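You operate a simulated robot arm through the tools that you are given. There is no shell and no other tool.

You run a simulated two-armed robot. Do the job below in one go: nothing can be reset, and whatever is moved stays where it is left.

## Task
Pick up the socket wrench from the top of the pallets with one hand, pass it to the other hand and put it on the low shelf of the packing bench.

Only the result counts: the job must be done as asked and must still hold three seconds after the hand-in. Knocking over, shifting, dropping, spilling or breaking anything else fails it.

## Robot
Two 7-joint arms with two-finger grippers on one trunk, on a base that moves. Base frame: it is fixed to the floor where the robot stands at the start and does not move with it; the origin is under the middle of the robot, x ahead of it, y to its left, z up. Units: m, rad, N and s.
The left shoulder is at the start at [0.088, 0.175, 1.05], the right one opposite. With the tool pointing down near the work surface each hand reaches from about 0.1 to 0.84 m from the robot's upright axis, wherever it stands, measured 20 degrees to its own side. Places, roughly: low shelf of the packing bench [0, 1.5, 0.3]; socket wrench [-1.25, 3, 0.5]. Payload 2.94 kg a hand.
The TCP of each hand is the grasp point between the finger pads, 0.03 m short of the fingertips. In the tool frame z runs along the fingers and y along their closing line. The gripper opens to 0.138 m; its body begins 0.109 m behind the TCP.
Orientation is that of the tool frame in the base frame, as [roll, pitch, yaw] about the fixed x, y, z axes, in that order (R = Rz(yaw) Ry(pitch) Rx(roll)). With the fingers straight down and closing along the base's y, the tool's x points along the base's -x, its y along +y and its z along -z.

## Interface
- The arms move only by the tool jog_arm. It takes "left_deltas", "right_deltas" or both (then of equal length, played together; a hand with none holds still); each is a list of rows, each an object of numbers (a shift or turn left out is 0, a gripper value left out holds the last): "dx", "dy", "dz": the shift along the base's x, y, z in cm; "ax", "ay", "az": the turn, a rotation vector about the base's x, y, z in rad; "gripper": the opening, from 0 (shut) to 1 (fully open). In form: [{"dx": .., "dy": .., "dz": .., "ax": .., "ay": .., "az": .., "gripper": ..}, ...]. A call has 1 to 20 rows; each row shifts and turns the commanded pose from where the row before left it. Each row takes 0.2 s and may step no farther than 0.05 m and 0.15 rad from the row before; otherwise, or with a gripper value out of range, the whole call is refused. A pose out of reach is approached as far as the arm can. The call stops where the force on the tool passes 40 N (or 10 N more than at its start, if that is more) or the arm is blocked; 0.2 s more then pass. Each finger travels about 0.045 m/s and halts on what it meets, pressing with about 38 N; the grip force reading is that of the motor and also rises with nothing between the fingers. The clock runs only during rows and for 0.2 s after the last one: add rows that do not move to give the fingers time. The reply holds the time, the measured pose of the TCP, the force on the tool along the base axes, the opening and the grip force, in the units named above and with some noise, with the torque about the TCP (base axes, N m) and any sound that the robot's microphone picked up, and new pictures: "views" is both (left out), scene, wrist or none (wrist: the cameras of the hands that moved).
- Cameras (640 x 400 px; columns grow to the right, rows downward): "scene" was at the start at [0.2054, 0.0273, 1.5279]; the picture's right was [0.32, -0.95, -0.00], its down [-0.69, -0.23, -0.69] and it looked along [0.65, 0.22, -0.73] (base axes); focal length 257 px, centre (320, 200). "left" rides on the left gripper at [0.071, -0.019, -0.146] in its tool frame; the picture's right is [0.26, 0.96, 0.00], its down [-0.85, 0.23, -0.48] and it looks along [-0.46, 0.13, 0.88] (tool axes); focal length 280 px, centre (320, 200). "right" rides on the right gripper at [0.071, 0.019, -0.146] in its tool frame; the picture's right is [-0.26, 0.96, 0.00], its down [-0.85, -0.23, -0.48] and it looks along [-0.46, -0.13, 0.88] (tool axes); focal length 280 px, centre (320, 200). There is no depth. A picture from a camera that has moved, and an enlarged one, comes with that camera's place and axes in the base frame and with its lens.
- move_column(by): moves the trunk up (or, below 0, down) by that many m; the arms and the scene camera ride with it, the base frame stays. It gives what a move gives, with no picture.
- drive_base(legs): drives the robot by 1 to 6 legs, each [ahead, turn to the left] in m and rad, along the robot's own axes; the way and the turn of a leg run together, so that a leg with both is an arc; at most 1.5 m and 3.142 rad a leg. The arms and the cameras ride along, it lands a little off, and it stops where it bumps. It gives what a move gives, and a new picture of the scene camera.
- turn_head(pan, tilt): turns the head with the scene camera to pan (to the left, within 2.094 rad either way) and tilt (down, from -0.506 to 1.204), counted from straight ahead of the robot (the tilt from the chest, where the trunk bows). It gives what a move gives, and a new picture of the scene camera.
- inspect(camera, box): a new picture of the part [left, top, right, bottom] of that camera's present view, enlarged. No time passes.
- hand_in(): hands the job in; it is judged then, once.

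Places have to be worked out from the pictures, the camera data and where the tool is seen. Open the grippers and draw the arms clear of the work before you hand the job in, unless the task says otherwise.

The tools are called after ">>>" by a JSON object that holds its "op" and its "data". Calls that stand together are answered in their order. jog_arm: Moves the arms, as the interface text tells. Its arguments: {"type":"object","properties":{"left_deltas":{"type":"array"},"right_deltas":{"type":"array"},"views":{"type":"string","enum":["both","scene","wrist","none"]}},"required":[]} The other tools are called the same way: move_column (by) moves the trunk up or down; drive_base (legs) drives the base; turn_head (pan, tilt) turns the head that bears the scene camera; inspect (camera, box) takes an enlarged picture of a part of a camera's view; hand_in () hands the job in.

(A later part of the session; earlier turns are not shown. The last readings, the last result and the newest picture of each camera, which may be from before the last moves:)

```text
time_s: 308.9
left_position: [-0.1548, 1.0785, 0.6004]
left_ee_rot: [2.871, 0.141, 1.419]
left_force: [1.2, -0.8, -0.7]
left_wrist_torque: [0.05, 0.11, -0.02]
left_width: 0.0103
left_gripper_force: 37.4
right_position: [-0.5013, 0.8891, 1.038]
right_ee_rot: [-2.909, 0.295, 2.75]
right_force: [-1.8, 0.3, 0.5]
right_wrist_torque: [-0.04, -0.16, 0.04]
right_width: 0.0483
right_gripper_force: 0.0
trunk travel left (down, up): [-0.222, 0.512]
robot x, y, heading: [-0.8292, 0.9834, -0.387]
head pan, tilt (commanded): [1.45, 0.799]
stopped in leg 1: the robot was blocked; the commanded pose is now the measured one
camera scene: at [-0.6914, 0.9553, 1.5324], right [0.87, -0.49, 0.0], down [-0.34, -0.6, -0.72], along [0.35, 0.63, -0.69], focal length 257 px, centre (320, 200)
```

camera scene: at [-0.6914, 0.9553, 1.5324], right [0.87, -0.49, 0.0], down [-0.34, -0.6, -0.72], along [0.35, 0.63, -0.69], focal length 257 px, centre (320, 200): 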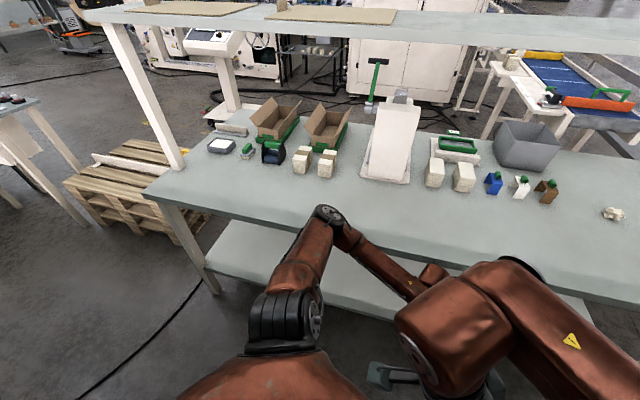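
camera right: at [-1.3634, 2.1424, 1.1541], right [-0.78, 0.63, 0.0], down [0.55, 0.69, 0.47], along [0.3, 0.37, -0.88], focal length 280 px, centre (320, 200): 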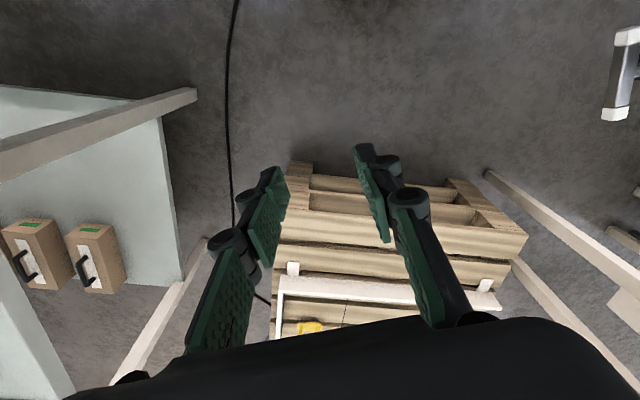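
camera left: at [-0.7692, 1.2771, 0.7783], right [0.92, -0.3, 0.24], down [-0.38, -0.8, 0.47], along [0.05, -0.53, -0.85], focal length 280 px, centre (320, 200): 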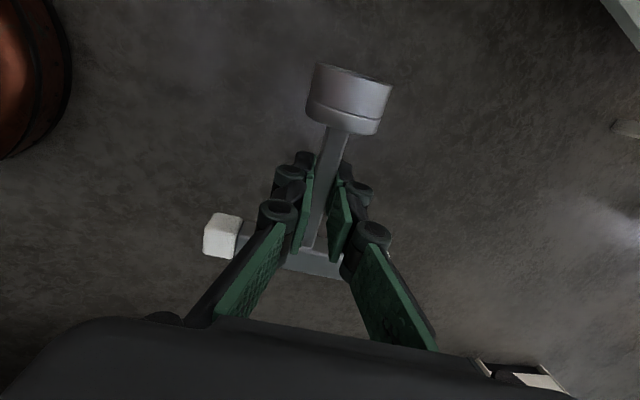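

Both arms drifted a little because of the block. I'll let them settle before moving the left hand inward, which pulls its elbow off the edge.

>>> {"op": "turn_head", "data": {"pan": 1.2, "tilt": 0.9}}

```text
time_s: 309.6
left_position: [-0.1594, 1.0793, 0.6057]
left_ee_rot: [2.87, 0.118, 1.418]
left_force: [0.6, -0.6, -0.7]
left_wrist_torque: [-0.07, 0.02, 0.05]
left_width: 0.0105
left_gripper_force: 37.6
right_position: [-0.5079, 0.8798, 1.0413]
right_ee_rot: [-2.923, 0.298, 2.744]
right_force: [-0.6, -0.1, 0.2]
right_wrist_torque: [0.02, -0.05, -0.02]
right_width: 0.0486
right_gripper_force: 0.0
trunk travel left (down, up): [-0.222, 0.512]
robot x, y, heading: [-0.8279, 0.984, -0.39]
head pan, tilt (commanded): [1.201, 0.901]
camera scene: at [-0.6838, 0.9459, 1.5247], right [0.73, -0.69, -0.01], down [-0.53, -0.55, -0.65], along [0.44, 0.47, -0.76], focal length 257 px, centre (320, 200)
```

scene: 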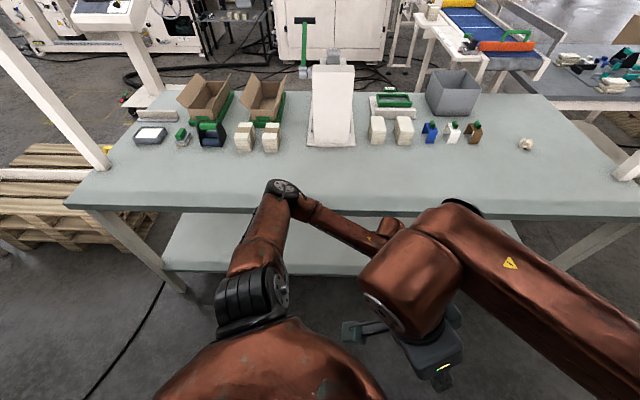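

Settled again. I'll now move the left hand gently inward (away from the bench) in small steps to draw the elbow off the edge.

>>> {"op": "jog_arm", "data": {"left_deltas": [{"dx": 0.1, "dy": -0.5}, {"dx": 0.1, "dy": -0.8}, {"dx": 0.0, "dy": -1.0}, {"dx": 0.0, "dy": -1.2}, {"dx": -0.1, "dy": -1.2}, {"dx": -0.1, "dy": -1.2}, {"dx": -0.1, "dy": -1.2}, {"dx": -0.1, "dy": -1.2}, {"dx": -0.1, "dy": -1.2}, {"dx": -0.1, "dy": -1.2}, {"dx": -0.1, "dy": -1.0}, {"dx": 0.0, "dy": -0.8}], "views": "scene"}}

```text
time_s: 310.9
left_position: [-0.1388, 1.0523, 0.5957]
left_ee_rot: [2.87, 0.076, 1.377]
left_force: [-6.5, -17.9, -3.7]
left_wrist_torque: [1.99, -0.43, 0.58]
left_width: 0.0106
left_gripper_force: 38.0
right_position: [-0.4692, 0.8644, 1.0096]
right_ee_rot: [-2.907, 0.273, 2.709]
right_force: [2.3, 1.2, -0.8]
right_wrist_torque: [-0.16, 0.32, -0.12]
right_width: 0.0484
right_gripper_force: 0.1
trunk travel left (down, up): [-0.222, 0.512]
robot x, y, heading: [-0.824, 0.9832, -0.378]
head pan, tilt (commanded): [1.201, 0.901]
stopped in row 6 (left hand): the arm was blocked; the commanded pose is now the measured one
camera scene: at [-0.7589, 1.0273, 1.5337], right [0.73, -0.68, 0.07], down [-0.49, -0.59, -0.64], along [0.48, 0.44, -0.76], focal length 257 px, centre (320, 200)
```

scene: 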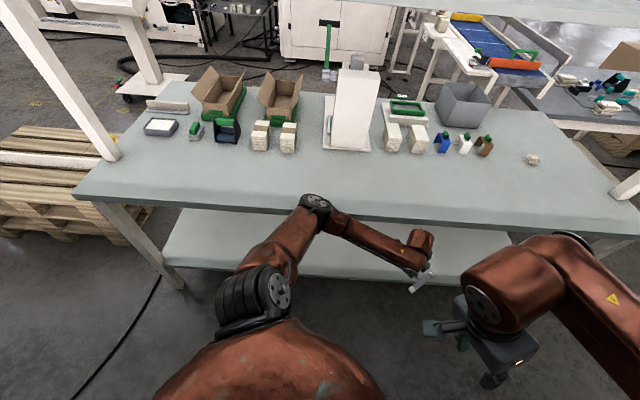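

The left elbow is still caught on the tabletop edge and the body was pulled toward it. I'll let it settle, then lift the trunk so the elbow rises above the tabletop.

>>> {"op": "turn_head", "data": {"pan": 1.3, "tilt": 0.9}}

>>> {"op": "move_column", "data": {"by": 0.04}}

```text
time_s: 311.5
left_position: [-0.0974, 1.0811, 0.5945]
left_ee_rot: [2.855, 0.047, 1.462]
left_force: [6.7, 20.8, -15.8]
left_wrist_torque: [-2.63, 0.0, -0.73]
left_width: 0.0108
left_gripper_force: 37.5
right_position: [-0.4648, 0.8674, 1.0121]
right_ee_rot: [-2.904, 0.255, 2.749]
right_force: [1.6, 1.2, -0.5]
right_wrist_torque: [-0.14, 0.23, -0.11]
right_width: 0.048
right_gripper_force: 0.1
trunk travel left (down, up): [-0.222, 0.512]
robot x, y, heading: [-0.8265, 0.9829, -0.39]
head pan, tilt (commanded): [1.3, 0.901]
camera scene: at [-0.6746, 0.9188, 1.5248], right [0.79, -0.62, -0.02], down [-0.48, -0.58, -0.66], along [0.39, 0.53, -0.75], focal length 257 px, centre (320, 200)
```

scene: 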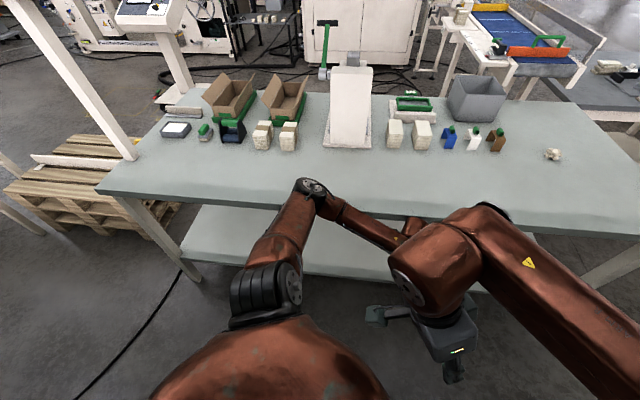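

```text
time_s: 311.9
left_position: [-0.1021, 1.0832, 0.6027]
left_ee_rot: [2.839, 0.08, 1.443]
left_force: [-0.1, -1.3, 0.4]
left_wrist_torque: [-0.01, 0.07, -0.01]
left_width: 0.0108
left_gripper_force: 37.7
right_position: [-0.4669, 0.8896, 1.0175]
right_ee_rot: [-2.88, 0.277, 2.758]
right_force: [2.6, -1.0, 0.5]
right_wrist_torque: [0.17, 0.41, -0.14]
right_width: 0.0484
right_gripper_force: 0.2
trunk travel left (down, up): [-0.227, 0.507]
robot x, y, heading: [-0.8257, 0.9808, -0.403]
head pan, tilt (commanded): [1.3, 0.901]
stopped: the arm was blocked; the commanded pose is now the measured one
```

The force is gone. Turning the base back to the right slides the elbow along and off the edge, so I'll settle once and try a small right turn.

>>> {"op": "turn_head", "data": {"pan": 1.35, "tilt": 0.9}}

>>> {"op": "turn_head", "data": {"pan": 1.3, "tilt": 0.9}}

>>> {"op": "drive_base", "data": {"legs": [[0, -0.06]]}}

```text
time_s: 312.5
left_position: [-0.0986, 1.0805, 0.6011]
left_ee_rot: [2.838, 0.086, 1.431]
left_force: [0.1, -1.0, 1.2]
left_wrist_torque: [-0.07, 0.0, 0.02]
left_width: 0.0106
left_gripper_force: 37.8
right_position: [-0.4766, 0.8795, 1.0163]
right_ee_rot: [-2.849, 0.314, 2.804]
right_force: [1.0, 0.1, 0.3]
right_wrist_torque: [-0.09, -0.01, -0.02]
right_width: 0.0484
right_gripper_force: 0.1
trunk travel left (down, up): [-0.227, 0.507]
robot x, y, heading: [-0.8168, 0.9777, -0.456]
head pan, tilt (commanded): [1.349, 0.901]
camera scene: at [-0.7311, 0.8748, 1.534], right [0.78, -0.63, -0.01], down [-0.46, -0.56, -0.69], along [0.43, 0.54, -0.73], focal length 257 px, centre (320, 200)
```

scene: 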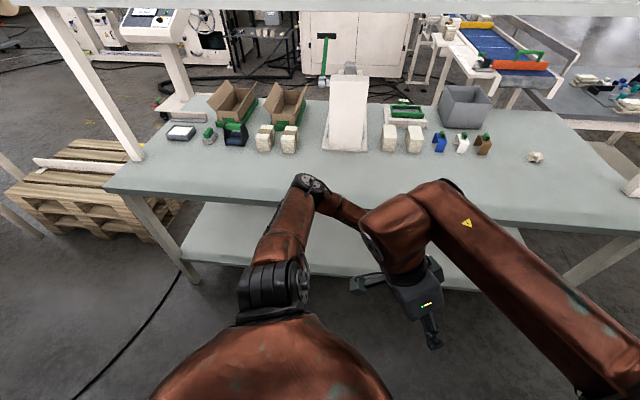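

```text
time_s: 313.1
left_position: [-0.1042, 1.0885, 0.5989]
left_ee_rot: [2.868, 0.063, 1.462]
left_force: [-0.5, 0.0, 0.3]
left_wrist_torque: [-0.05, 0.0, 0.01]
left_width: 0.0106
left_gripper_force: 37.7
right_position: [-0.4705, 0.855, 1.0186]
right_ee_rot: [-2.838, 0.346, 2.836]
right_force: [1.0, -0.2, 0.0]
right_wrist_torque: [-0.04, 0.03, -0.01]
right_width: 0.0487
right_gripper_force: 0.1
trunk travel left (down, up): [-0.227, 0.507]
robot x, y, heading: [-0.8092, 0.972, -0.482]
head pan, tilt (commanded): [1.3, 0.901]
camera scene: at [-0.7327, 0.8358, 1.5339], right [0.73, -0.68, -0.02], down [-0.5, -0.51, -0.7], along [0.47, 0.52, -0.71], focal length 257 px, centre (320, 200)
```

scene: 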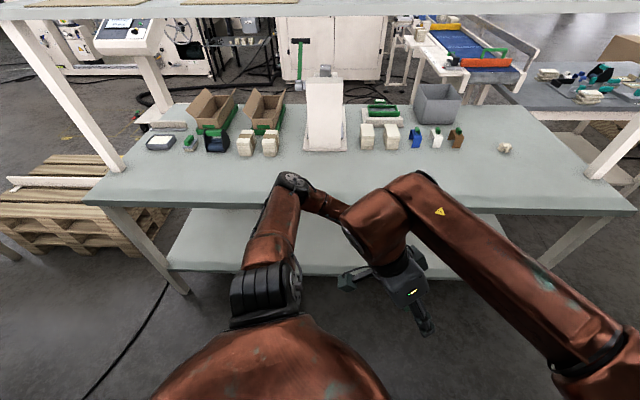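

```text
time_s: 313.9
left_position: [-0.0568, 1.0394, 0.5103]
left_ee_rot: [2.91, 0.318, 1.474]
left_force: [-2.0, -8.3, 0.4]
left_wrist_torque: [0.59, -0.17, 0.23]
left_width: 0.0107
left_gripper_force: 37.7
right_position: [-0.3987, 0.9139, 0.9765]
right_ee_rot: [-2.542, 0.371, 3.079]
right_force: [95.0, -45.7, 15.9]
right_wrist_torque: [5.57, 9.1, -7.15]
right_width: 0.0484
right_gripper_force: 0.1
trunk travel left (down, up): [-0.227, 0.507]
robot x, y, heading: [-0.7717, 0.9511, -0.653]
head pan, tilt (commanded): [1.3, 0.901]
stopped in leg 1: the robot was blocked; the commanded pose is now the measured one
camera scene: at [-0.6983, 0.8238, 1.5327], right [0.6, -0.8, -0.02], down [-0.59, -0.43, -0.68], along [0.54, 0.42, -0.73], focal length 257 px, centre (320, 200)
```

scene: 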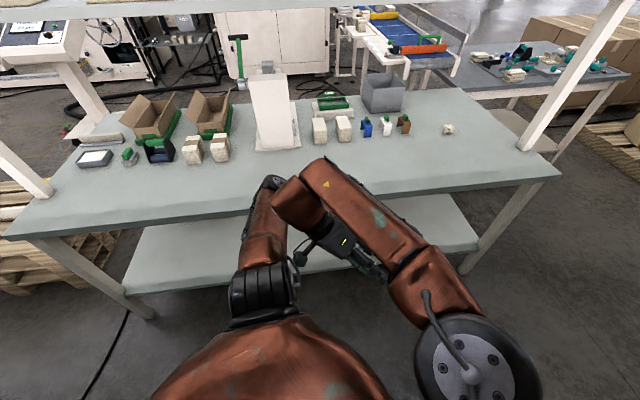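

The right hand has been pushed against the chest and the left arm. I'll move it forward and away to the right in small steps; the left hand still grips the wrench.

>>> {"op": "jog_arm", "data": {"right_deltas": [{"dx": 1.6, "dy": -1.4}, {"dx": 1.6, "dy": -1.6}, {"dx": 1.2, "dy": -2.0}, {"dx": 0.6, "dy": -2.2}, {"dx": 0.2, "dy": -2.4}, {"dx": -0.2, "dy": -2.4}], "views": "both"}}

```text
time_s: 314.2
left_position: [-0.0388, 1.0225, 0.4928]
left_ee_rot: [2.907, 0.375, 1.481]
left_force: [0.2, 0.0, 0.1]
left_wrist_torque: [-0.06, 0.04, -0.03]
left_width: 0.0107
left_gripper_force: 37.9
right_position: [-0.3998, 0.9313, 0.953]
right_ee_rot: [-2.407, 0.331, -3.096]
right_force: [120.3, -93.0, -29.2]
right_wrist_torque: [2.99, 5.0, -3.68]
right_width: 0.0484
right_gripper_force: 0.1
trunk travel left (down, up): [-0.227, 0.507]
robot x, y, heading: [-0.7875, 0.9561, -0.648]
head pan, tilt (commanded): [1.3, 0.901]
stopped in row 1 (left hand): the arm was blocked; the commanded pose is now the measured one
camera scene: at [-0.7109, 0.834, 1.5334], right [0.61, -0.79, -0.01], down [-0.59, -0.44, -0.68], along [0.54, 0.42, -0.73], focal length 257 px, centre (320, 200)
camera right: at [-0.5032, 1.0378, 1.0191], right [0.42, 0.74, -0.52], down [0.63, 0.18, 0.76], along [0.65, -0.65, -0.39], focal length 280 px, centre (320, 200)
```

scene: 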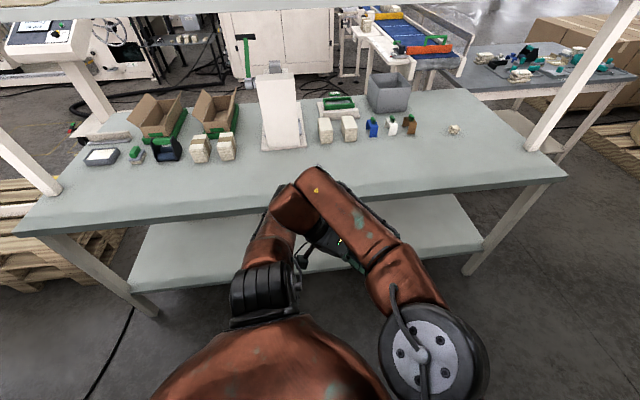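
right: 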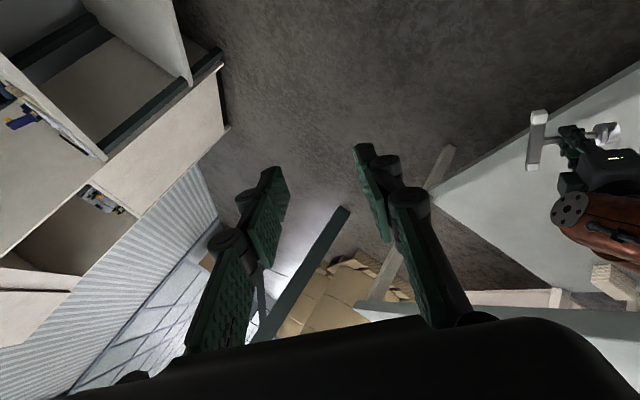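

The right wrist is leaning on the left arm. I'll wait briefly for the contact to relax before trying again.

>>> {"op": "turn_head", "data": {"pan": 1.2, "tilt": 1.0}}

```text
time_s: 314.9
left_position: [-0.038, 1.0238, 0.4907]
left_ee_rot: [2.908, 0.373, 1.483]
left_force: [0.0, 0.0, 0.0]
left_wrist_torque: [-0.07, 0.01, 0.03]
left_width: 0.0107
left_gripper_force: 37.8
right_position: [-0.3995, 0.9294, 0.9521]
right_ee_rot: [-2.407, 0.33, -3.091]
right_force: [126.0, -88.4, -32.7]
right_wrist_torque: [2.31, 5.13, -5.1]
right_width: 0.0483
right_gripper_force: 0.1
trunk travel left (down, up): [-0.227, 0.507]
robot x, y, heading: [-0.7905, 0.9591, -0.638]
head pan, tilt (commanded): [1.201, 1.0]
camera scene: at [-0.7089, 0.8231, 1.5246], right [0.53, -0.85, -0.02], down [-0.68, -0.41, -0.61], along [0.5, 0.34, -0.79], focal length 257 px, centre (320, 200)
```

scene: 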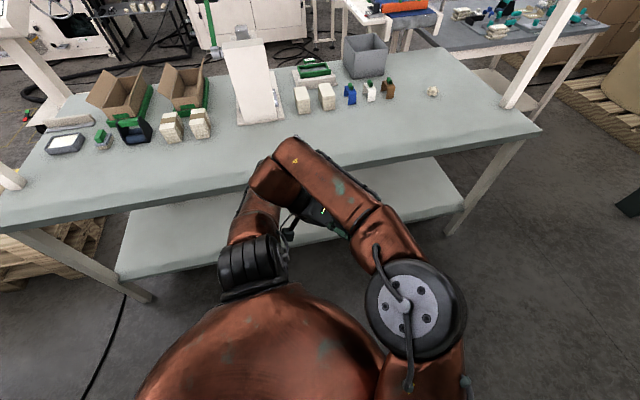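

The contact is static. I'll use single larger steps to pull the right hand off along the push direction.

>>> {"op": "jog_arm", "data": {"right_deltas": [{"dx": 3.6, "dy": -3.2, "dz": 1}], "views": "scene"}}

```text
time_s: 315.2
left_position: [-0.0461, 0.9971, 0.4396]
left_ee_rot: [3.008, 0.492, 1.557]
left_force: [0.9, -0.8, 0.4]
left_wrist_torque: [0.1, 0.07, -0.02]
left_width: 0.0104
left_gripper_force: 37.4
right_position: [-0.3586, 0.9471, 0.9502]
right_ee_rot: [-2.33, 0.273, -3.019]
right_force: [-1.3, 2.9, 0.6]
right_wrist_torque: [-0.07, -0.1, 0.05]
right_width: 0.0485
right_gripper_force: 0.1
trunk travel left (down, up): [-0.227, 0.507]
robot x, y, heading: [-0.7882, 0.9552, -0.647]
head pan, tilt (commanded): [1.201, 1.0]
stopped in row 1 (left hand): the arm was blocked; the commanded pose is now the measured one
camera scene: at [-0.6856, 0.8469, 1.5212], right [0.53, -0.85, -0.02], down [-0.69, -0.42, -0.59], along [0.49, 0.32, -0.81], focal length 257 px, centre (320, 200)
```

scene: 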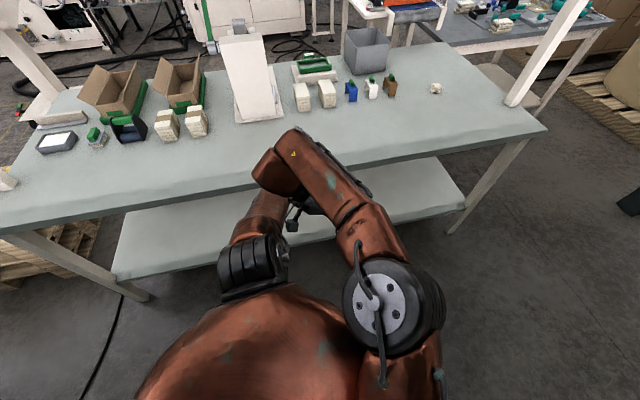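

The right hand is free of contact now. I'll keep moving it away to the right.

>>> {"op": "jog_arm", "data": {"right_deltas": [{"dx": 1.5, "dy": -4.5, "dz": 1}, {"dx": 1.0, "dy": -4.5, "dz": 1}], "views": "scene"}}

```text
time_s: 315.5
left_position: [-0.0465, 0.9915, 0.3973]
left_ee_rot: [3.121, 0.595, 1.663]
left_force: [11.6, 10.2, -3.1]
left_wrist_torque: [-0.84, 0.67, -0.67]
left_width: 0.0107
left_gripper_force: 38.1
right_position: [-0.3158, 0.9615, 0.9547]
right_ee_rot: [-2.317, 0.238, -3.028]
right_force: [-4.7, 4.2, -0.4]
right_wrist_torque: [-0.3, -0.35, 0.22]
right_width: 0.048
right_gripper_force: 0.5
trunk travel left (down, up): [-0.227, 0.507]
robot x, y, heading: [-0.7838, 0.9574, -0.658]
head pan, tilt (commanded): [1.201, 1.0]
stopped in row 1 (left hand): the arm was blocked; the commanded pose is now the measured one
camera scene: at [-0.6568, 0.8836, 1.5196], right [0.52, -0.85, -0.01], down [-0.71, -0.42, -0.56], along [0.48, 0.3, -0.83], focal length 257 px, centre (320, 200)
```

scene: 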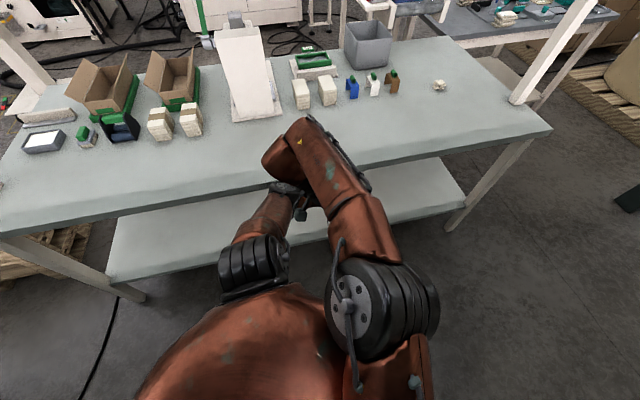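

I'll look through both wrist cameras, without time passing, to see exactly where the left hand and wrench are.

>>> {"op": "inspect", "data": {"camera": "left", "box": [0, 0, 640, 400]}}

>>> {"op": "inspect", "data": {"camera": "right", "box": [0, 0, 640, 400]}}

```text
1.00 times, centred on (320, 200) of left (not enlarged: the box is as wide or as high as the picture)
camera zoom: at [-0.0809, 1.1307, 0.4787], right [0.94, 0.32, -0.13], down [0.26, -0.41, 0.87], along [0.22, -0.85, -0.47], focal length 280 px, centre (320, 200)
```

zoom: 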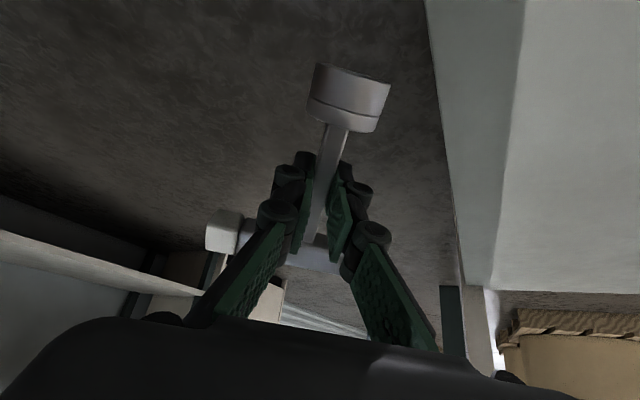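

```text
1.00 times, centred on (320, 200) of right (not enlarged: the box is as wide or as high as the picture)
camera zoom: at [-0.4179, 1.0704, 1.0178], right [0.35, 0.7, -0.63], down [0.68, 0.27, 0.68], along [0.65, -0.66, -0.38], focal length 280 px, centre (320, 200)
```

zoom: 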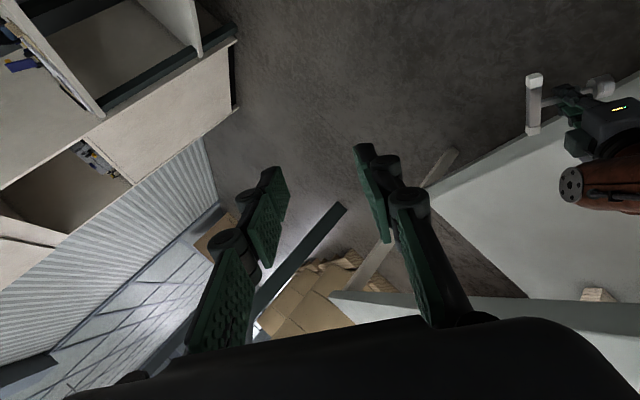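

The wrench is just outside the shelf edge, still firmly held. I'll pull the left hand back away from the bench with single steps to clear the arm from the tabletop edge.

>>> {"op": "jog_arm", "data": {"left_deltas": [{"dx": -3.0, "dy": -3.0, "dz": 2}], "views": "scene"}}

```text
time_s: 315.9
left_position: [-0.069, 0.9796, 0.3796]
left_ee_rot: [3.135, 0.599, 1.624]
left_force: [-4.5, -10.4, 1.7]
left_wrist_torque: [1.04, -0.32, 0.32]
left_width: 0.0107
left_gripper_force: 38.0
right_position: [-0.2698, 0.9559, 0.9728]
right_ee_rot: [-2.367, 0.342, -3.065]
right_force: [17.8, 1.4, 8.6]
right_wrist_torque: [0.23, 1.13, -1.16]
right_width: 0.0484
right_gripper_force: 0.4
trunk travel left (down, up): [-0.227, 0.507]
robot x, y, heading: [-0.7881, 0.9559, -0.668]
head pan, tilt (commanded): [1.201, 1.0]
stopped in row 1 (left hand): the arm was blocked; the commanded pose is now the measured one
camera scene: at [-0.6454, 0.8819, 1.519], right [0.51, -0.86, -0.01], down [-0.72, -0.42, -0.56], along [0.47, 0.29, -0.83], focal length 257 px, centre (320, 200)
```

scene: 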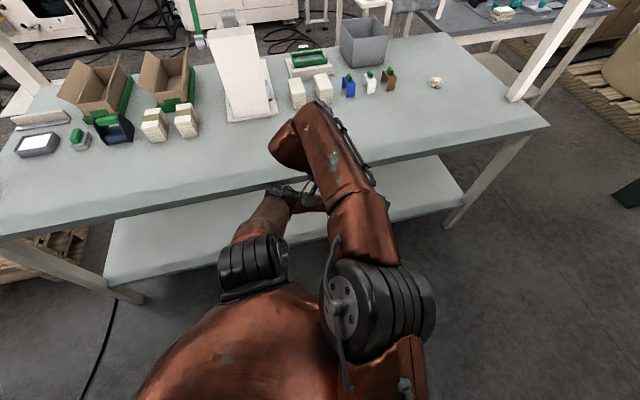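

The right arm is drifting over the bench, so I must stop issuing interrupted moves. I'll wait with a head move to let it settle.

>>> {"op": "turn_head", "data": {"pan": 1.15, "tilt": 1.0}}

```text
time_s: 316.5
left_position: [-0.0734, 0.9872, 0.3779]
left_ee_rot: [3.136, 0.576, 1.633]
left_force: [-2.4, -3.7, -0.5]
left_wrist_torque: [0.33, -0.19, 0.16]
left_width: 0.0108
left_gripper_force: 38.1
right_position: [-0.2788, 0.9452, 0.9604]
right_ee_rot: [-2.342, 0.321, -3.077]
right_force: [-27.6, -18.1, 35.7]
right_wrist_torque: [3.79, -0.62, 2.18]
right_width: 0.0483
right_gripper_force: 0.4
trunk travel left (down, up): [-0.227, 0.507]
robot x, y, heading: [-0.7879, 0.9603, -0.663]
head pan, tilt (commanded): [1.15, 1.0]
camera scene: at [-0.6448, 0.8742, 1.5174], right [0.47, -0.88, -0.02], down [-0.74, -0.38, -0.56], along [0.49, 0.27, -0.83], focal length 257 px, centre (320, 200)
```

scene: 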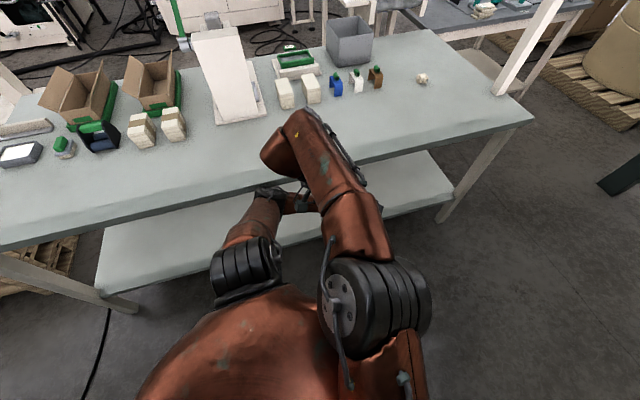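

I'll check whether things are static now, and look through the right wrist camera for what it touches.

>>> {"op": "turn_head", "data": {"pan": 0.9, "tilt": 1.1}}

>>> {"op": "inspect", "data": {"camera": "right", "box": [0, 0, 640, 400]}}

```text
time_s: 317.2
left_position: [-0.0691, 0.9863, 0.3841]
left_ee_rot: [3.122, 0.583, 1.62]
left_force: [0.0, 5.6, -3.5]
left_wrist_torque: [-0.56, 0.02, 0.01]
left_width: 0.0105
left_gripper_force: 37.8
right_position: [-0.2857, 0.9545, 0.9595]
right_ee_rot: [-2.373, 0.316, -3.086]
right_force: [-4.6, -11.7, -18.3]
right_wrist_torque: [-0.25, -0.65, 0.55]
right_width: 0.0484
right_gripper_force: 0.0
trunk travel left (down, up): [-0.227, 0.507]
robot x, y, heading: [-0.7864, 0.9535, -0.663]
head pan, tilt (commanded): [0.901, 1.1]
camera scene: at [-0.65, 0.8622, 1.5115], right [0.24, -0.97, -0.02], down [-0.86, -0.2, -0.47], along [0.46, 0.13, -0.88], focal length 257 px, centre (320, 200)
```

scene: 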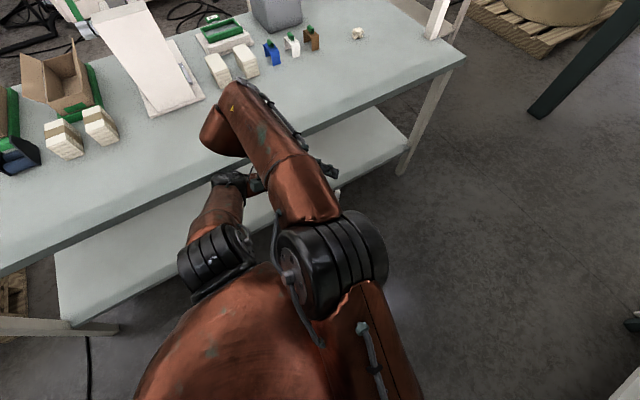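

```text
1.00 times, centred on (320, 200) of right (not enlarged: the box is as wide or as high as the picture)
camera zoom: at [-0.3887, 1.0653, 1.0244], right [0.42, 0.72, -0.56], down [0.64, 0.2, 0.74], along [0.64, -0.67, -0.38], focal length 280 px, centre (320, 200)
```

zoom: 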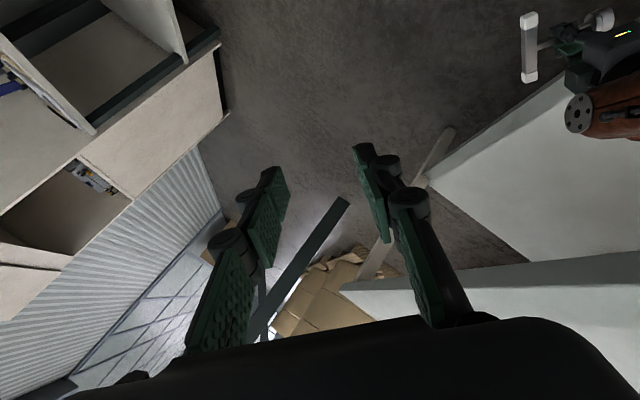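

Now things are nearly static. Rotating the base to the right swings both arms away from the bench, so I'll do that in very small steps.

>>> {"op": "drive_base", "data": {"legs": [[0, -0.05], [0, -0.05]]}}

```text
time_s: 317.9
left_position: [-0.0741, 0.9725, 0.3661]
left_ee_rot: [-3.121, 0.626, 1.631]
left_force: [0.6, -2.0, 0.5]
left_wrist_torque: [0.24, 0.01, -0.01]
left_width: 0.0106
left_gripper_force: 37.5
right_position: [-0.2947, 0.9678, 0.9503]
right_ee_rot: [-2.402, 0.266, -3.126]
right_force: [-0.8, -0.7, -0.6]
right_wrist_torque: [-0.08, -0.19, 0.12]
right_width: 0.0483
right_gripper_force: 0.1
trunk travel left (down, up): [-0.227, 0.507]
robot x, y, heading: [-0.7894, 0.954, -0.672]
head pan, tilt (commanded): [0.901, 1.1]
stopped in leg 1: the robot was blocked; the commanded pose is now the measured one
camera scene: at [-0.6408, 0.8812, 1.5106], right [0.23, -0.97, 0.0], down [-0.86, -0.2, -0.46], along [0.45, 0.11, -0.89], focal length 257 px, centre (320, 200)
```

scene: 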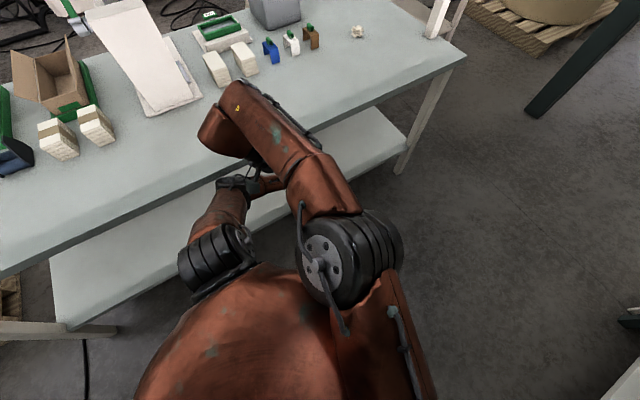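

Forces dropped to zero. I'll wait a moment and turn a bit more.

>>> {"op": "turn_head", "data": {"pan": 0.8, "tilt": 1.1}}

>>> {"op": "drive_base", "data": {"legs": [[0, -0.04]]}}

```text
time_s: 318.6
left_position: [-0.0756, 0.9766, 0.3643]
left_ee_rot: [-3.12, 0.618, 1.637]
left_force: [0.1, -0.7, 0.1]
left_wrist_torque: [-0.04, 0.02, 0.03]
left_width: 0.0107
left_gripper_force: 38.3
right_position: [-0.2951, 0.9648, 0.9478]
right_ee_rot: [-2.413, 0.258, -3.128]
right_force: [0.2, -0.2, 0.9]
right_wrist_torque: [0.0, 0.01, 0.01]
right_width: 0.0482
right_gripper_force: 0.0
trunk travel left (down, up): [-0.227, 0.507]
robot x, y, heading: [-0.7892, 0.9519, -0.672]
head pan, tilt (commanded): [0.799, 1.1]
camera scene: at [-0.6363, 0.8698, 1.5093], right [0.13, -0.99, -0.01], down [-0.88, -0.11, -0.46], along [0.46, 0.07, -0.89], focal length 257 px, centre (320, 200)
```

scene: 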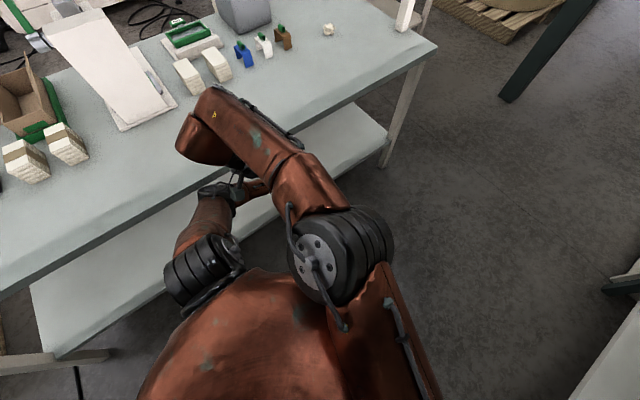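

```text
time_s: 319.3
left_position: [-0.0825, 0.9724, 0.3537]
left_ee_rot: [-3.098, 0.626, 1.645]
left_force: [0.8, -0.5, -0.2]
left_wrist_torque: [-0.04, -0.02, -0.03]
left_width: 0.0108
left_gripper_force: 38.4
right_position: [-0.2908, 0.9674, 0.9439]
right_ee_rot: [-2.403, 0.249, -3.132]
right_force: [0.0, -0.6, -0.1]
right_wrist_torque: [0.02, -0.02, -0.02]
right_width: 0.0483
right_gripper_force: 0.2
trunk travel left (down, up): [-0.227, 0.507]
robot x, y, heading: [-0.7924, 0.9513, -0.672]
head pan, tilt (commanded): [0.799, 1.1]
stopped in leg 1: the robot was blocked; the commanded pose is now the measured one
camera scene: at [-0.629, 0.8818, 1.5091], right [0.12, -0.99, 0.0], down [-0.88, -0.11, -0.45], along [0.45, 0.06, -0.89], focal length 257 px, centre (320, 200)
```

scene: 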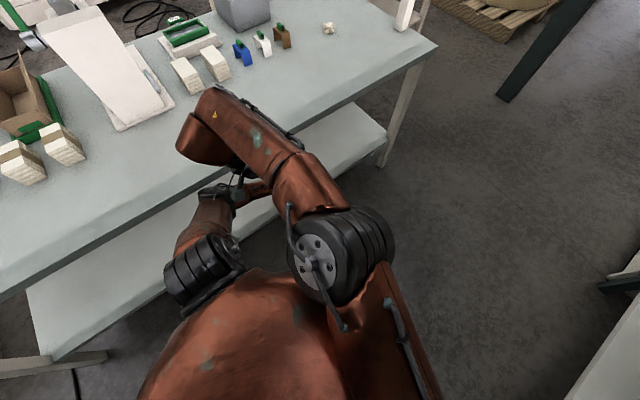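

All tool forces are zero and the body is upright. I'll try moving the right hand gently away to its own side in tiny steps.

>>> {"op": "jog_arm", "data": {"right_deltas": [{"dx": -0.2, "dy": -0.4}, {"dx": -0.3, "dy": -0.6}, {"dx": -0.4, "dy": -0.8}, {"dx": -0.5, "dy": -1.0}, {"dx": -0.5, "dy": -1.1}, {"dx": -0.5, "dy": -1.1}, {"dx": -0.5, "dy": -1.1}, {"dx": -0.5, "dy": -1.1}], "views": "scene"}}

```text
time_s: 321.1
left_position: [-0.0807, 0.9726, 0.3539]
left_ee_rot: [-3.097, 0.626, 1.643]
left_force: [0.2, 0.3, 0.2]
left_wrist_torque: [-0.03, 0.0, 0.0]
left_width: 0.0106
left_gripper_force: 37.5
right_position: [-0.3237, 0.8954, 0.9444]
right_ee_rot: [-2.403, 0.25, -3.13]
right_force: [1.3, 0.5, 0.2]
right_wrist_torque: [-0.02, 0.01, 0.02]
right_width: 0.0482
right_gripper_force: 0.1
trunk travel left (down, up): [-0.227, 0.507]
robot x, y, heading: [-0.7876, 0.9522, -0.673]
head pan, tilt (commanded): [0.799, 1.1]
camera scene: at [-0.6286, 0.8814, 1.5087], right [0.13, -0.99, 0.0], down [-0.88, -0.11, -0.45], along [0.45, 0.06, -0.89], focal length 257 px, centre (320, 200)
```

scene: 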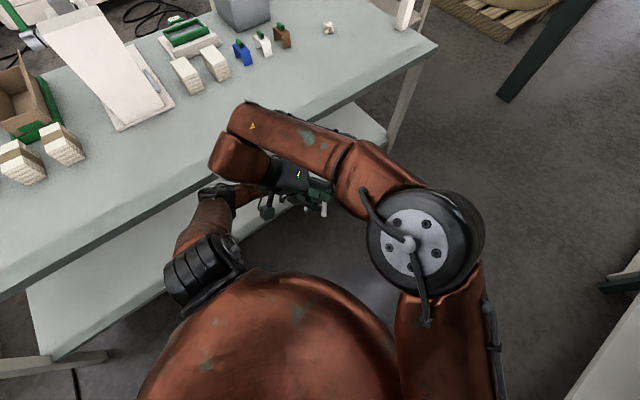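

That worked without a hitch. I'll continue moving the right hand to its own side.

>>> {"op": "jog_arm", "data": {"right_deltas": [{"dx": -0.5, "dy": -1.0}, {"dx": -0.5, "dy": -1.2}, {"dx": -0.5, "dy": -1.3}, {"dx": -0.5, "dy": -1.3}, {"dx": -0.5, "dy": -1.3}, {"dx": -0.5, "dy": -1.3}, {"dx": -0.5, "dy": -1.3}, {"dx": -0.5, "dy": -1.3}, {"dx": -0.5, "dy": -1.3}, {"dx": -0.5, "dy": -1.3}, {"dx": -0.5, "dy": -1.3}, {"dx": -0.5, "dy": -1.3}, {"dx": -0.5, "dy": -1.3}, {"dx": -0.5, "dy": -1.3}, {"dx": -0.5, "dy": -1.3}, {"dx": -0.5, "dy": -1.3}, {"dx": -0.5, "dy": -1.2}, {"dx": -0.4, "dy": -0.8}], "views": "scene"}}

```text
time_s: 324.9
left_position: [-0.0812, 0.9738, 0.3537]
left_ee_rot: [-3.1, 0.627, 1.644]
left_force: [-0.6, 0.4, -0.3]
left_wrist_torque: [-0.09, 0.02, 0.02]
left_width: 0.0106
left_gripper_force: 37.7
right_position: [-0.413, 0.6727, 0.9439]
right_ee_rot: [-2.403, 0.247, -3.132]
right_force: [-0.3, 0.4, 0.1]
right_wrist_torque: [0.01, 0.0, 0.01]
right_width: 0.0483
right_gripper_force: 0.0
trunk travel left (down, up): [-0.227, 0.507]
robot x, y, heading: [-0.79, 0.9545, -0.676]
head pan, tilt (commanded): [0.799, 1.1]
camera scene: at [-0.6283, 0.8816, 1.5087], right [0.13, -0.99, 0.0], down [-0.88, -0.11, -0.45], along [0.45, 0.06, -0.89], focal length 257 px, centre (320, 200)
```

scene: 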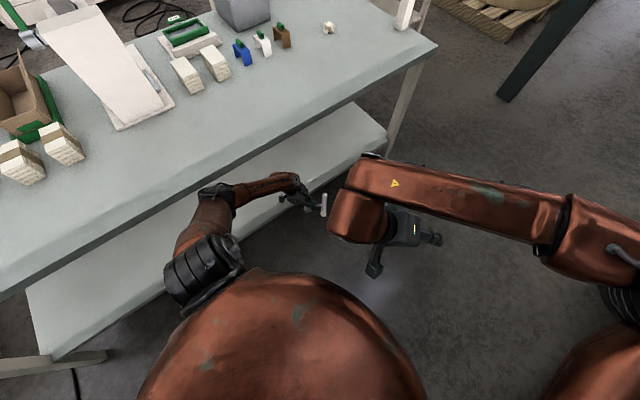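

The right arm is back on its own side and everything is calm. The left arm lies just under the tabletop edge. I'll now turn the left hand to point straight down while moving it slightly away from the bench, in tiny steps.

>>> {"op": "jog_arm", "data": {"left_deltas": [{"dx": -0.2, "dy": -0.2, "dz": 0.1, "ax": 0.02}, {"dx": -0.4, "dy": -0.4, "dz": 0.2, "ax": 0.035}, {"dx": -0.5, "dy": -0.5, "dz": 0.3, "ax": 0.045}, {"dx": -0.5, "dy": -0.5, "dz": 0.3, "ax": 0.045}, {"dx": -0.5, "dy": -0.5, "dz": 0.3, "ax": 0.045}, {"dx": -0.5, "dy": -0.5, "dz": 0.3, "ax": 0.045}, {"dx": -0.5, "dy": -0.5, "dz": 0.3, "ax": 0.045}, {"dx": -0.5, "dy": -0.5, "dz": 0.3, "ax": 0.045}, {"dx": -0.5, "dy": -0.5, "dz": 0.3, "ax": 0.045}, {"dx": -0.5, "dy": -0.5, "dz": 0.3, "ax": 0.045}, {"dx": -0.5, "dy": -0.5, "dz": 0.3, "ax": 0.045}, {"dx": -0.5, "dy": -0.5, "dz": 0.3, "ax": 0.045}, {"dx": -0.5, "dy": -0.5, "dz": 0.3, "ax": 0.045}, {"dx": -0.5, "dy": -0.5, "dz": 0.3, "ax": 0.045}, {"dx": -0.4, "dy": -0.4, "dz": 0.2, "ax": 0.03}], "views": "both"}}

```text
time_s: 328.1
left_position: [-0.15, 0.9042, 0.3955]
left_ee_rot: [-3.141, 0.001, 1.629]
left_force: [-0.9, 0.3, -0.3]
left_wrist_torque: [-0.09, 0.02, 0.0]
left_width: 0.0106
left_gripper_force: 38.4
right_position: [-0.4128, 0.6726, 0.9444]
right_ee_rot: [-2.4, 0.247, -3.131]
right_force: [-0.3, -0.6, 0.0]
right_wrist_torque: [0.0, -0.01, -0.03]
right_width: 0.0483
right_gripper_force: 0.1
trunk travel left (down, up): [-0.227, 0.507]
robot x, y, heading: [-0.7903, 0.9478, -0.679]
head pan, tilt (commanded): [0.799, 1.1]
camera scene: at [-0.6287, 0.8813, 1.5087], right [0.13, -0.99, 0.0], down [-0.88, -0.11, -0.45], along [0.45, 0.06, -0.89], focal length 257 px, centre (320, 200)
camera left: at [-0.1736, 0.9746, 0.5422], right [0.95, 0.32, 0.0], down [0.28, -0.83, 0.48], along [0.15, -0.45, -0.88], focal length 280 px, centre (320, 200)
```

scene: 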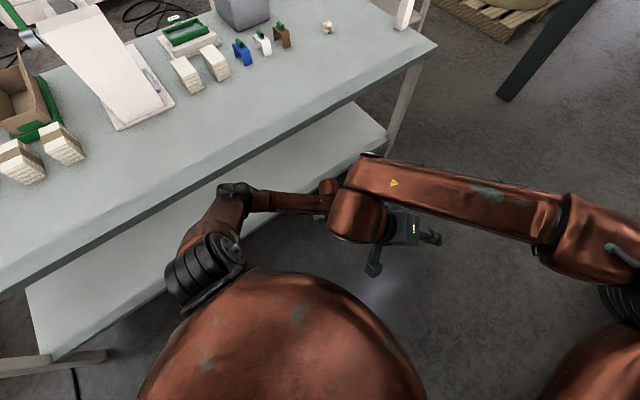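
left: 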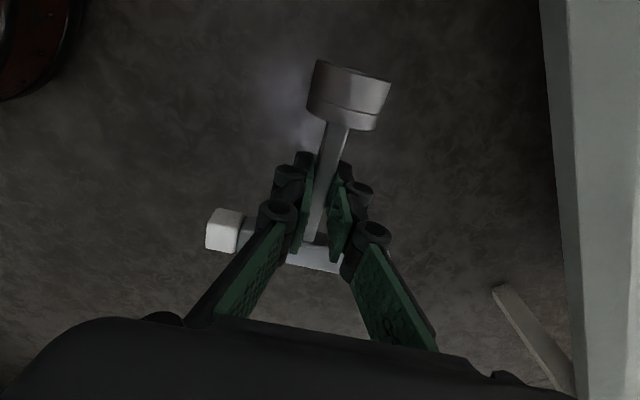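

The left hand now points straight down with the wrench flat, 0.2 m short of the shelf edge. I'll lower the trunk 0.1 m in two small steps so the whole left arm fits below the tabletop.

>>> {"op": "move_column", "data": {"by": -0.04}}

>>> {"op": "move_column", "data": {"by": -0.04}}

>>> {"op": "turn_head", "data": {"pan": 1.3, "tilt": 0.9}}

```text
time_s: 328.9
left_position: [-0.1495, 0.9045, 0.3578]
left_ee_rot: [3.138, 0.003, 1.627]
left_force: [-0.2, 0.6, -0.2]
left_wrist_torque: [-0.07, 0.0, 0.0]
left_width: 0.0106
left_gripper_force: 38.0
right_position: [-0.4128, 0.6729, 0.9049]
right_ee_rot: [-2.4, 0.251, -3.132]
right_force: [-0.1, 0.2, 0.5]
right_wrist_torque: [0.02, 0.0, 0.01]
right_width: 0.0484
right_gripper_force: 0.0
trunk travel left (down, up): [-0.187, 0.547]
robot x, y, heading: [-0.7891, 0.9513, -0.671]
head pan, tilt (commanded): [0.799, 1.1]
```

```text
time_s: 329.8
left_position: [-0.1498, 0.9043, 0.3167]
left_ee_rot: [3.141, 0.003, 1.629]
left_force: [0.2, 0.3, 1.0]
left_wrist_torque: [-0.09, -0.02, 0.01]
left_width: 0.0104
left_gripper_force: 37.3
right_position: [-0.413, 0.6733, 0.8659]
right_ee_rot: [-2.399, 0.25, -3.13]
right_force: [0.2, 0.6, 0.2]
right_wrist_torque: [0.01, 0.0, 0.02]
right_width: 0.0484
right_gripper_force: 0.1
trunk travel left (down, up): [-0.147, 0.587]
robot x, y, heading: [-0.7913, 0.951, -0.672]
head pan, tilt (commanded): [0.799, 1.1]
```

```text
time_s: 330.7
left_position: [-0.1505, 0.9039, 0.3158]
left_ee_rot: [-3.14, 0.003, 1.629]
left_force: [0.0, -0.3, -0.4]
left_wrist_torque: [-0.08, -0.03, 0.01]
left_width: 0.0108
left_gripper_force: 38.4
right_position: [-0.4121, 0.6731, 0.8623]
right_ee_rot: [-2.399, 0.249, -3.13]
right_force: [0.6, -0.4, -0.1]
right_wrist_torque: [-0.01, -0.03, 0.04]
right_width: 0.0485
right_gripper_force: 0.0
trunk travel left (down, up): [-0.147, 0.587]
robot x, y, heading: [-0.7915, 0.9506, -0.672]
head pan, tilt (commanded): [1.3, 0.901]
camera scene: at [-0.5746, 0.8735, 1.4351], right [0.59, -0.81, 0.0], down [-0.64, -0.46, -0.62], along [0.5, 0.36, -0.78], focal length 257 px, centre (320, 200)
```

scene: 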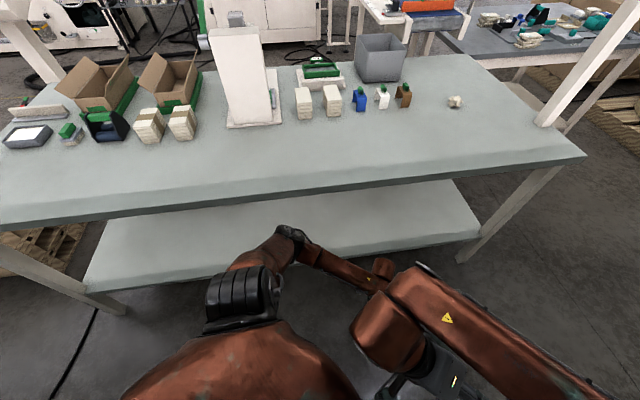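

The left elbow is now at z 0.68, safely below the tabletop. I'll raise the left hand to z 0.42 and then slide it in over the shelf in small steps.

>>> {"op": "jog_arm", "data": {"left_deltas": [{"dz": 0.5}, {"dz": 0.9}, {"dz": 1.1}, {"dz": 1.1}, {"dz": 1.1}, {"dz": 1.1}, {"dz": 1.1}, {"dz": 1.1}, {"dz": 1.1}, {"dx": 0.1, "dy": 0.5, "dz": 0.9}, {"dx": 0.3, "dy": 0.9, "dz": 0.5}, {"dx": 0.3, "dy": 1.1}, {"dx": 0.3, "dy": 1.1}, {"dx": 0.3, "dy": 1.1}, {"dx": 0.3, "dy": 1.1}, {"dx": 0.3, "dy": 1.1}, {"dx": 0.3, "dy": 1.1}, {"dx": 0.3, "dy": 1.0}, {"dx": 0.2, "dy": 0.6}], "views": "both"}}

```text
time_s: 334.9
left_position: [-0.1835, 0.9296, 0.3971]
left_ee_rot: [-3.027, 0.14, 1.666]
left_force: [-0.1, -0.5, 1.0]
left_wrist_torque: [-0.03, 0.0, -0.02]
left_width: 0.0105
left_gripper_force: 37.6
right_position: [-0.4176, 0.6705, 0.8679]
right_ee_rot: [-2.396, 0.261, -3.126]
right_force: [-2.0, 0.1, -1.0]
right_wrist_torque: [-0.05, -0.12, 0.11]
right_width: 0.0482
right_gripper_force: 0.0
trunk travel left (down, up): [-0.147, 0.587]
robot x, y, heading: [-0.7908, 0.9481, -0.694]
head pan, tilt (commanded): [1.3, 0.901]
stopped in row 19 (left hand): the arm was blocked; the commanded pose is now the measured one
camera scene: at [-0.4995, 0.7981, 1.4265], right [0.57, -0.82, -0.07], down [-0.68, -0.42, -0.61], along [0.47, 0.4, -0.79], focal length 257 px, centre (320, 200)
camera left: at [-0.1958, 1.0194, 0.534], right [0.93, 0.34, -0.15], down [0.36, -0.75, 0.56], along [0.08, -0.57, -0.82], focal length 280 px, centre (320, 200)
```

scene: 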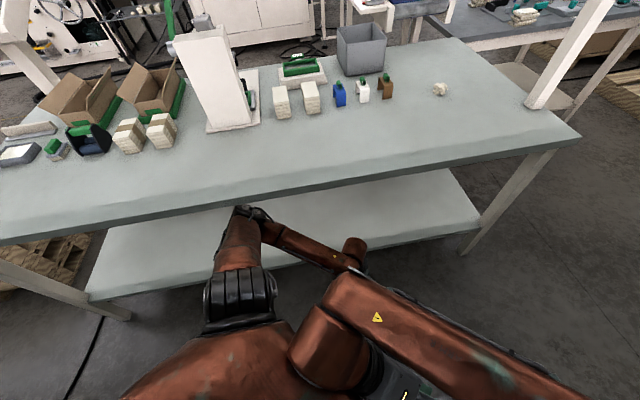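
left: 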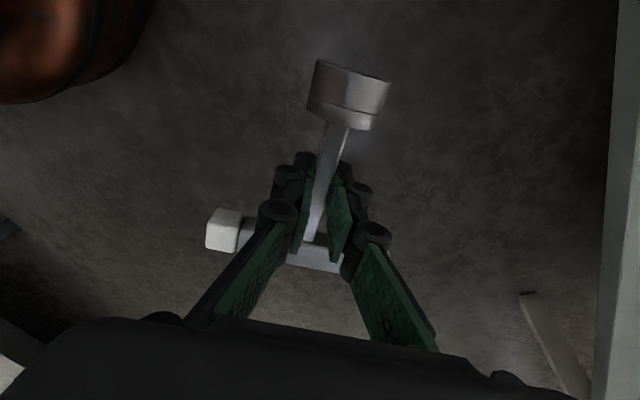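

The elbow rose and touched the underside of the tabletop edge. I'll pause to settle before lowering a little more.

>>> {"op": "turn_head", "data": {"pan": 1.35, "tilt": 0.9}}

>>> {"op": "turn_head", "data": {"pan": 1.3, "tilt": 0.9}}

```text
time_s: 335.5
left_position: [-0.1854, 0.9186, 0.3996]
left_ee_rot: [-3.031, 0.172, 1.692]
left_force: [0.1, -0.4, 0.6]
left_wrist_torque: [-0.05, 0.0, 0.0]
left_width: 0.0108
left_gripper_force: 37.8
right_position: [-0.4076, 0.67, 0.8724]
right_ee_rot: [-2.376, 0.277, -3.05]
right_force: [205.6, -129.8, 26.4]
right_wrist_torque: [12.38, 18.33, -6.36]
right_width: 0.0482
right_gripper_force: 0.0
trunk travel left (down, up): [-0.147, 0.587]
robot x, y, heading: [-0.7938, 0.948, -0.688]
head pan, tilt (commanded): [1.349, 0.901]
camera scene: at [-0.4783, 0.7821, 1.4231], right [0.61, -0.79, -0.09], down [-0.66, -0.44, -0.6], along [0.43, 0.43, -0.79], focal length 257 px, centre (320, 200)
```

scene: 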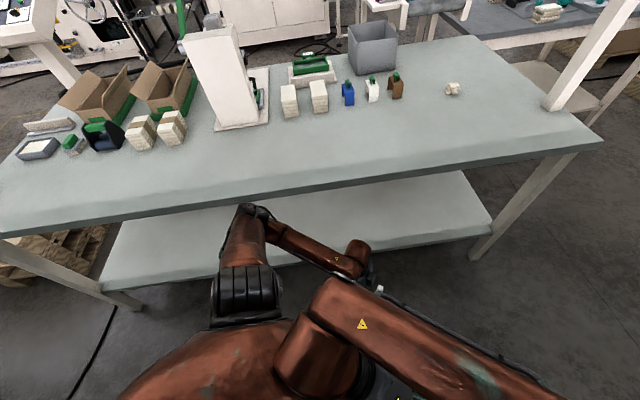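

```text
time_s: 336.2
left_position: [-0.1851, 0.9185, 0.3998]
left_ee_rot: [-3.029, 0.173, 1.692]
left_force: [-0.6, 0.1, 0.2]
left_wrist_torque: [-0.08, -0.01, -0.03]
left_width: 0.0106
left_gripper_force: 38.1
right_position: [-0.4052, 0.6691, 0.8711]
right_ee_rot: [-2.375, 0.276, -3.048]
right_force: [210.4, -145.6, 35.6]
right_wrist_torque: [14.75, 20.14, -4.89]
right_width: 0.0482
right_gripper_force: 0.1
trunk travel left (down, up): [-0.147, 0.587]
robot x, y, heading: [-0.7951, 0.9511, -0.691]
head pan, tilt (commanded): [1.3, 0.901]
camera scene: at [-0.4753, 0.7795, 1.4226], right [0.57, -0.81, -0.09], down [-0.69, -0.41, -0.6], along [0.45, 0.41, -0.79], focal length 257 px, centre (320, 200)
```

scene: 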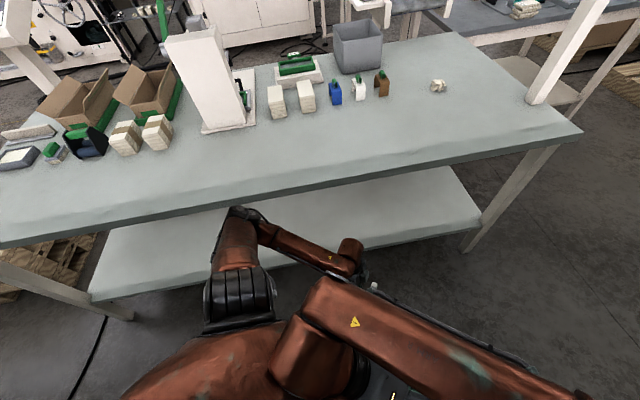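

The body leaned forward so the chest presses the right hand. I'll lower the left hand and move the right hand forward together, in small steps, to release both contacts.

>>> {"op": "jog_arm", "data": {"left_deltas": [{"dz": -0.8}, {"dz": -1}, {"dz": -1}, {"dz": -1}, {"dz": -1}, {"dz": -1}], "right_deltas": [{"dx": 1.2, "dy": -1.0}, {"dx": 1.2, "dy": -1.0}, {"dx": 1.2, "dy": -1.0}, {"dx": 1.2, "dy": -1.0}, {"dx": 0.8, "dy": -0.8}, {"dx": 0.8, "dy": -0.8}], "views": "scene"}}

```text
time_s: 336.5
left_position: [-0.1853, 0.8801, 0.427]
left_ee_rot: [-3.071, 0.336, 1.71]
left_force: [4.9, -0.7, 0.7]
left_wrist_torque: [-0.05, 0.37, -0.11]
left_width: 0.0109
left_gripper_force: 37.6
right_position: [-0.3322, 0.705, 0.9094]
right_ee_rot: [-2.135, 0.363, -2.575]
right_force: [249.4, -242.7, 171.6]
right_wrist_torque: [18.84, 34.17, 20.75]
right_width: 0.0486
right_gripper_force: 0.1
trunk travel left (down, up): [-0.147, 0.587]
robot x, y, heading: [-0.7955, 0.9466, -0.711]
head pan, tilt (commanded): [1.3, 0.901]
stopped in row 1 (left hand): the arm was blocked; the commanded pose is now the measured one
camera scene: at [-0.4356, 0.7538, 1.4136], right [0.55, -0.83, -0.12], down [-0.71, -0.39, -0.58], along [0.43, 0.4, -0.81], focal length 257 px, centre (320, 200)
```

scene: 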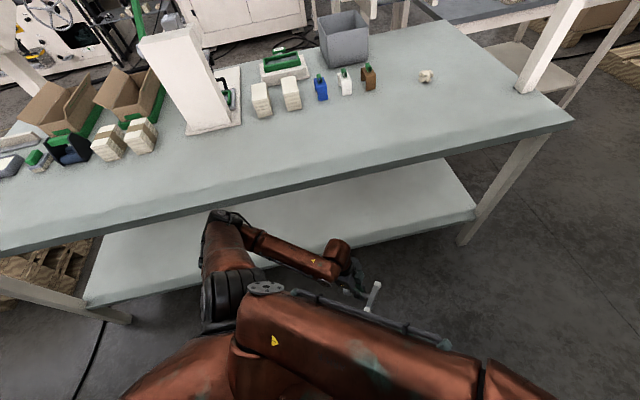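

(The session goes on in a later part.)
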